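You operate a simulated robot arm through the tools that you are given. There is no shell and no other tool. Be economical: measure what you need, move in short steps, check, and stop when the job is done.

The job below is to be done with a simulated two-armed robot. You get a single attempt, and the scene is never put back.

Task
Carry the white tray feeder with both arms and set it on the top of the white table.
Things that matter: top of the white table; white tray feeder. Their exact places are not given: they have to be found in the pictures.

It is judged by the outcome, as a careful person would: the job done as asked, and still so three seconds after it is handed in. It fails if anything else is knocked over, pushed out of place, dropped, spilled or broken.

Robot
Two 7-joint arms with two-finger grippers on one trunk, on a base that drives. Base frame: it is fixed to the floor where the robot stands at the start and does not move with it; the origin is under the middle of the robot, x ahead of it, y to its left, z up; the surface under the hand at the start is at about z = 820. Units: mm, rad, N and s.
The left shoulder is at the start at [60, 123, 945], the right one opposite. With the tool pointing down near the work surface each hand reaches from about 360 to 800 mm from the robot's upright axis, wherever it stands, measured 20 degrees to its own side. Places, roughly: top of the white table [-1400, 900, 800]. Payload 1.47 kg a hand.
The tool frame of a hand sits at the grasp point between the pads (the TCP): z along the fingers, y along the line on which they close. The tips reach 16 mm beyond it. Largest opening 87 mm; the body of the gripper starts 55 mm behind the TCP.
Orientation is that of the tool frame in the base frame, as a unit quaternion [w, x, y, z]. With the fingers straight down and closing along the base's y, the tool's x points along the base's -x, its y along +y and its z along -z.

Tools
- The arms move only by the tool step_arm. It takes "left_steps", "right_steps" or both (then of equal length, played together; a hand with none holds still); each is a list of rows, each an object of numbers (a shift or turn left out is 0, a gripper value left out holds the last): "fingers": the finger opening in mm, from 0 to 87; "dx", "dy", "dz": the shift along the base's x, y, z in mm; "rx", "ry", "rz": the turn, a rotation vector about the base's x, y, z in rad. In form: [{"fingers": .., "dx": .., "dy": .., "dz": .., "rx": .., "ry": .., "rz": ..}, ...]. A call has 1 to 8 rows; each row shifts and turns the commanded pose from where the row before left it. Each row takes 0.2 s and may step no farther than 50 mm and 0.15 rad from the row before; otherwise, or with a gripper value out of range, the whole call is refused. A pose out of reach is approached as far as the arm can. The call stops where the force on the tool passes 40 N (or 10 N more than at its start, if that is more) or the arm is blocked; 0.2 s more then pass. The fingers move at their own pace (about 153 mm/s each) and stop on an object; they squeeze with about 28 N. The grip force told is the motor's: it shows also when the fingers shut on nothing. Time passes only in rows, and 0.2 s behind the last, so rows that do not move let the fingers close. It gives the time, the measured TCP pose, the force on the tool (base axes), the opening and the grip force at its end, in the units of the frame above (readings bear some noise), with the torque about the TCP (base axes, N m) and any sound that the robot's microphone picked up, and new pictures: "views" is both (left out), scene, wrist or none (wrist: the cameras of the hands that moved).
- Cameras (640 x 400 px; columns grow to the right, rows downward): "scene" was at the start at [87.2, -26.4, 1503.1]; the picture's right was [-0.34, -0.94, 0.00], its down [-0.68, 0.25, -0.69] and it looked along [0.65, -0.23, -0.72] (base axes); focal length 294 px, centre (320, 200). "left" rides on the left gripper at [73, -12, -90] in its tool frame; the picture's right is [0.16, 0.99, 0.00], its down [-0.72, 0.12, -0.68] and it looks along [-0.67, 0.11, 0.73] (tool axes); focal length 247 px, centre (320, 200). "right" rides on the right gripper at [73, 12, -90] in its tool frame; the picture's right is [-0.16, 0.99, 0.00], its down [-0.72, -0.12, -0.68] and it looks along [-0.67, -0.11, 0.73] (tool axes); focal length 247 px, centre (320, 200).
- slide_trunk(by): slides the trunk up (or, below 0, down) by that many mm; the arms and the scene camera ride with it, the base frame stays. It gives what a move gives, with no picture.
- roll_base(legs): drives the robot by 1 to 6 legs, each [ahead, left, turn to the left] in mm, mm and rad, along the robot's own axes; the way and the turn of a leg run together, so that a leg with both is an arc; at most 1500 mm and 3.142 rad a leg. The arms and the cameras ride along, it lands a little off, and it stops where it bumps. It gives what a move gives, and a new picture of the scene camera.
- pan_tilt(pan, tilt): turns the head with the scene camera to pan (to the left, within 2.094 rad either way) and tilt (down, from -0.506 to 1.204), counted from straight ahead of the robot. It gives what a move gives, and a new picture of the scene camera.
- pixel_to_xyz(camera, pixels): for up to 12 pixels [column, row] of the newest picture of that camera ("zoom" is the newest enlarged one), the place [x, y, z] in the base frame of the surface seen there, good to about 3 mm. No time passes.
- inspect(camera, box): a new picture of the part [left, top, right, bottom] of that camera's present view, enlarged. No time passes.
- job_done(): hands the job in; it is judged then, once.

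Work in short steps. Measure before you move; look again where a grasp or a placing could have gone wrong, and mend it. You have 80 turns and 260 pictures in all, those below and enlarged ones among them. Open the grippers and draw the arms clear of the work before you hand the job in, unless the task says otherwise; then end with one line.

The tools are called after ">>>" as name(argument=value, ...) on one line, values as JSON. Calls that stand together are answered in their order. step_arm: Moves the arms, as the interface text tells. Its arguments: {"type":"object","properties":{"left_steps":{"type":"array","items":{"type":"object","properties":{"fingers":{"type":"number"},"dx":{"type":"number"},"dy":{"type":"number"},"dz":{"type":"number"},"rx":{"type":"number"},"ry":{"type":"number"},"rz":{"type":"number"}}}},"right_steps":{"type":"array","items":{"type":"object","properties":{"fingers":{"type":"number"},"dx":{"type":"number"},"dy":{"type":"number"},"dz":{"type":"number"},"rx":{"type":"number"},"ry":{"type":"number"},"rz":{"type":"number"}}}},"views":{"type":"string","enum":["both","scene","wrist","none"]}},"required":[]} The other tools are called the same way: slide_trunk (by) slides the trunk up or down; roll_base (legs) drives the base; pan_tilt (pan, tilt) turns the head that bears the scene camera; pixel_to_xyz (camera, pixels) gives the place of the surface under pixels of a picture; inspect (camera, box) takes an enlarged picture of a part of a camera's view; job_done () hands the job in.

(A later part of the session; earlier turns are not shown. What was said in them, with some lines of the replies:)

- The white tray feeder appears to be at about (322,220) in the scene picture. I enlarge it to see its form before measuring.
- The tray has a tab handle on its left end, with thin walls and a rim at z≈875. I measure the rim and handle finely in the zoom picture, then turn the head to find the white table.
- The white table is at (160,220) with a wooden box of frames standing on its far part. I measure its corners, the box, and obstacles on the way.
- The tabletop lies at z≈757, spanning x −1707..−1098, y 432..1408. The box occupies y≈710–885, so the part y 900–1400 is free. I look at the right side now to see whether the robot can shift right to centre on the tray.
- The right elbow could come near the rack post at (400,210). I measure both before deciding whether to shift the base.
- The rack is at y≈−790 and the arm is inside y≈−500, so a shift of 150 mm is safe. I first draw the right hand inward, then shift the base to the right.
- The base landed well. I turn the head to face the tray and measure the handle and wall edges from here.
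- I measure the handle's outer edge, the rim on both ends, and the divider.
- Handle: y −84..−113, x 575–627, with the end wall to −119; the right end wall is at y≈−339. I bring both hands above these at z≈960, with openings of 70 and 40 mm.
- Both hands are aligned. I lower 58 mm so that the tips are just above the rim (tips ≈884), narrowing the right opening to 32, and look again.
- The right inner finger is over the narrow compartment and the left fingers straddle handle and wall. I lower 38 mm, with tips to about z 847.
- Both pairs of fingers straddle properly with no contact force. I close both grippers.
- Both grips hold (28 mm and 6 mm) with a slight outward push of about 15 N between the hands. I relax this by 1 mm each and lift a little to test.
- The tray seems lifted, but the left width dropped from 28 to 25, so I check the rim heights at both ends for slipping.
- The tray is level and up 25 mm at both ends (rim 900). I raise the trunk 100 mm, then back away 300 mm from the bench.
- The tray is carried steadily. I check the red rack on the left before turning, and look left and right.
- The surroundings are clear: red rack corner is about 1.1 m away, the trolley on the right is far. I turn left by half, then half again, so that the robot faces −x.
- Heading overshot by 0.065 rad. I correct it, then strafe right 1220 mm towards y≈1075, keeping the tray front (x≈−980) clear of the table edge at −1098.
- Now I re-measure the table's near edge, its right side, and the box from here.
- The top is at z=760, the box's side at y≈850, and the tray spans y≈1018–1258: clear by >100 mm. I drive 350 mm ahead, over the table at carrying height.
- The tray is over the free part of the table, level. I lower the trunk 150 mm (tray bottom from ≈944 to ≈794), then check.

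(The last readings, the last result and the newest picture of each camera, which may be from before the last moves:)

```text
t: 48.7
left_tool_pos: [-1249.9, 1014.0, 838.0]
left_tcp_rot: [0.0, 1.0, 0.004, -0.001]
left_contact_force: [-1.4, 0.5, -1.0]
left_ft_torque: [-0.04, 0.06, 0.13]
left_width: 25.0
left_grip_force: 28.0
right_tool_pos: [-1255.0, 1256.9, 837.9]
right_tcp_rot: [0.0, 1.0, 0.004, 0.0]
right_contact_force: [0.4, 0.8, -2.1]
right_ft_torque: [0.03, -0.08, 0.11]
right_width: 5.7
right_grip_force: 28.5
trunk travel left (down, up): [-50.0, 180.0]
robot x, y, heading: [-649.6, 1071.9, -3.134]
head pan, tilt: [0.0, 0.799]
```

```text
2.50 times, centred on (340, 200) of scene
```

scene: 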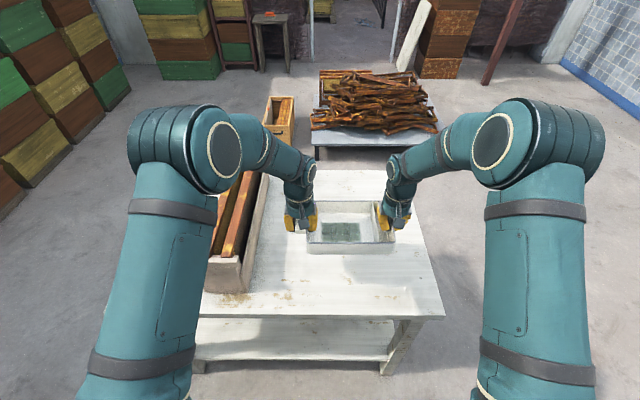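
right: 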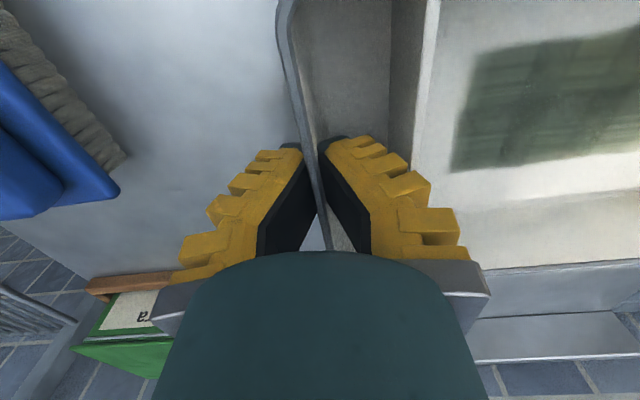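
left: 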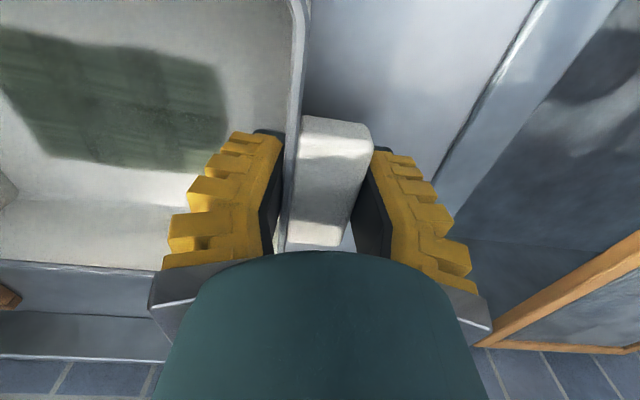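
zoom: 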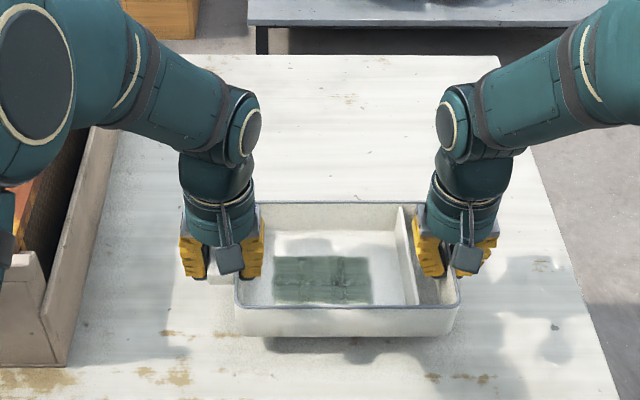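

The tray is about 34 mm above the top. I lower 28 mm with the arms, then in 3 mm steps until touch.

>>> step_arm(left_steps=[{"dz": -10}, {"dz": -10}, {"dz": -6}, {"dz": -3}, {"dz": -2}, {"dz": -2}], right_steps=[{"dz": -10}, {"dz": -10}, {"dz": -6}, {"dz": -3}, {"dz": -2}, {"dz": -2}], views="scene")

>>> inspect(camera="scene", box=[220, 120, 460, 280])

```text
t: 50.1
left_tool_pos: [-1251.4, 1013.9, 806.6]
left_tcp_rot: [0.0, 1.0, 0.005, -0.001]
left_contact_force: [-0.2, -1.4, -0.2]
left_ft_torque: [0.13, -0.04, 0.06]
left_width: 25.1
left_grip_force: 27.7
right_tool_pos: [-1253.8, 1256.4, 804.9]
right_tcp_rot: [0.0, 1.0, 0.003, 0.0]
right_contact_force: [0.8, 1.8, 1.4]
right_ft_torque: [0.01, -0.06, 0.06]
right_width: 6.0
right_grip_force: 27.8
trunk travel left (down, up): [-50.0, 180.0]
robot x, y, heading: [-653.0, 1073.5, -3.135]
head pan, tilt: [0.0, 0.799]
```

scene: 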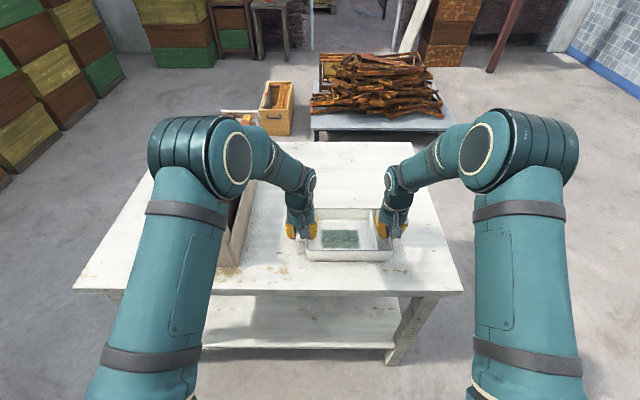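

```text
2.50 times, centred on (340, 200) of scene
```

zoom: 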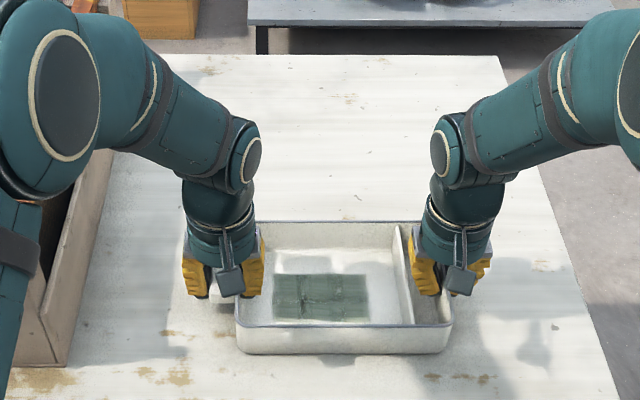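

It is just about touching. I go down in 1 mm steps and watch the vertical force.

>>> step_arm(left_steps=[{"dz": -1}, {"dz": -1}, {"dz": -1}], right_steps=[{"dz": -1}, {"dz": -1}, {"dz": -1}], views="none")

>>> pixel_to_xyz(camera="zoom", pixels=[[345, 325], [250, 324], [445, 324], [340, 223], [345, 350], [345, 360]])

```text
t: 50.9
left_tool_pos: [-1250.0, 1014.8, 805.1]
left_tcp_rot: [0.0, 1.0, 0.004, 0.0]
left_contact_force: [-1.1, -3.3, 11.8]
left_ft_torque: [0.0, -0.47, 0.05]
left_width: 27.3
left_grip_force: 27.6
right_tool_pos: [-1254.4, 1256.2, 804.9]
right_tcp_rot: [0.0, 1.0, 0.003, -0.002]
right_contact_force: [-3.0, 3.0, 8.6]
right_ft_torque: [0.03, -0.43, 0.06]
right_width: 6.0
right_grip_force: 28.7
trunk travel left (down, up): [-50.0, 180.0]
robot x, y, heading: [-654.5, 1072.6, -3.134]
head pan, tilt: [0.0, 0.799]
```

```text
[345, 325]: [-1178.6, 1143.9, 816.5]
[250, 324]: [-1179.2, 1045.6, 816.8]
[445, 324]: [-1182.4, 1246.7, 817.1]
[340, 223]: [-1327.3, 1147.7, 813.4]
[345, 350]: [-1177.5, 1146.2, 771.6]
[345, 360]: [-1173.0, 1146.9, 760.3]
```

The tray now rests on the top (forces +12 and +9 N, rim ≈816 = top + 56). I open both grippers moderately, since the right inner finger has little room before the divider.

>>> step_arm(left_steps=[{"fingers": 45}, {"fingers": 60}, {}], right_steps=[{"fingers": 18}, {"fingers": 26}, {}])

```text
t: 51.7
left_tool_pos: [-1249.9, 1013.4, 802.6]
left_tcp_rot: [0.0, 1.0, 0.005, 0.0]
left_contact_force: [-0.1, 0.1, -0.3]
left_ft_torque: [-0.01, -0.02, 0.04]
left_width: 64.6
left_grip_force: 3.4
right_tool_pos: [-1253.9, 1256.6, 802.2]
right_tcp_rot: [0.0, 1.0, 0.003, 0.001]
right_contact_force: [0.3, -0.2, 0.0]
right_ft_torque: [0.03, -0.03, 0.02]
right_width: 32.0
right_grip_force: 3.7
trunk travel left (down, up): [-50.0, 180.0]
robot x, y, heading: [-652.0, 1071.7, -3.128]
head pan, tilt: [0.0, 0.799]
```

scene: 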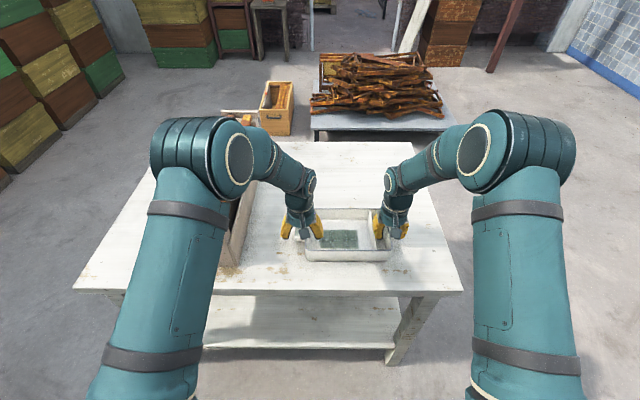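
right: 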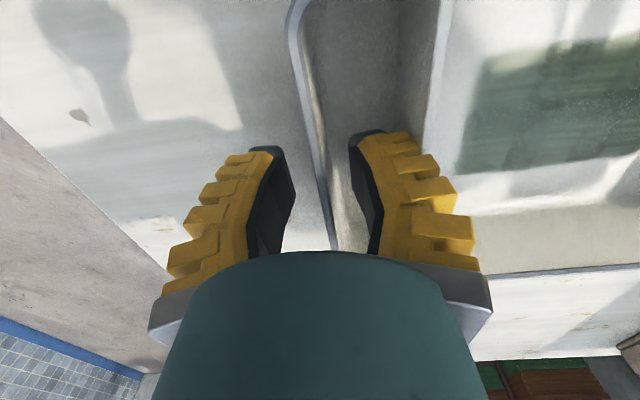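
left: 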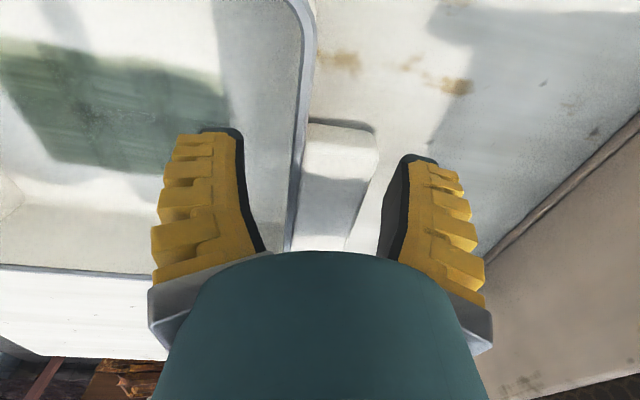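

Both hands are free of the tray with no contact. I raise them 160 mm straight up.

>>> step_arm(left_steps=[{"dz": 12}, {"dz": 18}, {"dz": 25}, {"dz": 35}, {"dz": 35}, {"dz": 35}], right_steps=[{"dz": 12}, {"dz": 18}, {"dz": 25}, {"dz": 35}, {"dz": 35}, {"dz": 35}], views="scene")

>>> slide_trunk(by=80)

>>> roll_base(legs=[[-350, 0, 0]])

>>> inspect(camera="scene", box=[200, 90, 440, 300])

```text
t: 53.1
left_tool_pos: [-1251.1, 1013.2, 964.2]
left_tcp_rot: [0.0, 1.0, 0.004, 0.0]
left_contact_force: [-0.6, -0.3, 0.6]
left_ft_torque: [0.0, 0.01, 0.04]
left_width: 64.5
left_grip_force: 3.5
right_tool_pos: [-1254.6, 1257.1, 964.4]
right_tcp_rot: [0.001, 1.0, 0.005, 0.0]
right_contact_force: [-0.5, 0.1, -0.5]
right_ft_torque: [0.03, 0.0, 0.03]
right_width: 32.2
right_grip_force: 4.3
trunk travel left (down, up): [-50.0, 180.0]
robot x, y, heading: [-648.9, 1068.1, -3.135]
head pan, tilt: [0.0, 0.799]
```

scene: 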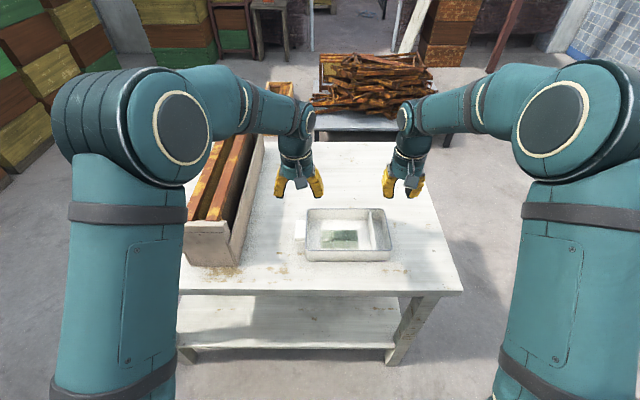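

```text
t: 54.2
left_tool_pos: [-1250.8, 1014.0, 1043.1]
left_tcp_rot: [0.0, 1.0, 0.004, 0.0]
left_contact_force: [0.1, 0.4, 0.3]
left_ft_torque: [0.04, 0.02, 0.0]
left_width: 64.8
left_grip_force: 3.6
right_tool_pos: [-1255.5, 1257.4, 1042.0]
right_tcp_rot: [0.001, 1.0, 0.003, -0.001]
right_contact_force: [0.0, 0.2, -0.8]
right_ft_torque: [0.03, -0.01, 0.01]
right_width: 32.2
right_grip_force: 3.9
trunk travel left (down, up): [-130.0, 100.0]
robot x, y, heading: [-650.3, 1066.5, -3.131]
head pan, tilt: [0.0, 0.799]
```

```text
t: 56.5
left_tool_pos: [-897.8, 1016.7, 1044.2]
left_tcp_rot: [-0.001, 1.0, 0.006, 0.0]
left_contact_force: [1.1, 0.0, 0.6]
left_ft_torque: [-0.02, 0.01, -0.03]
left_width: 64.7
left_grip_force: 3.3
right_tool_pos: [-901.8, 1258.8, 1043.7]
right_tcp_rot: [-0.001, 1.0, 0.005, 0.0]
right_contact_force: [0.0, 0.1, 0.6]
right_ft_torque: [0.0, 0.0, 0.01]
right_width: 32.2
right_grip_force: 4.4
trunk travel left (down, up): [-130.0, 100.0]
robot x, y, heading: [-298.0, 1074.6, -3.133]
head pan, tilt: [0.0, 0.799]
```

scene: 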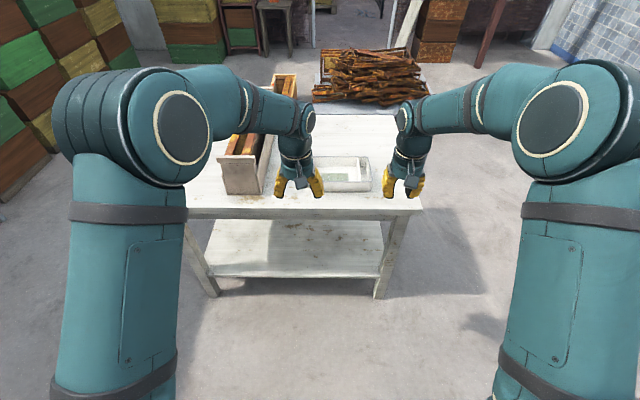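

```text
1.90 times, centred on (320, 195) of scene
```

zoom: 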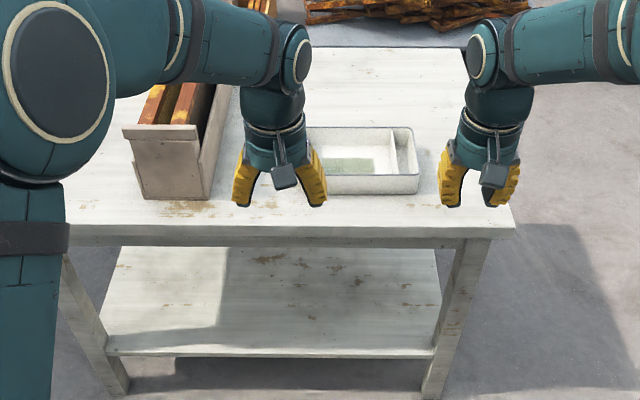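

The tray stands flat on the white table, with the box beside it untouched. The grippers are open and the arms clear, so I hand the job in.

>>> job_done()

```text
The job is handed in.
```

The white tray feeder was carried with both arms and now rests flat on the top of the white table; nothing else was seen to move, and the job is handed in.
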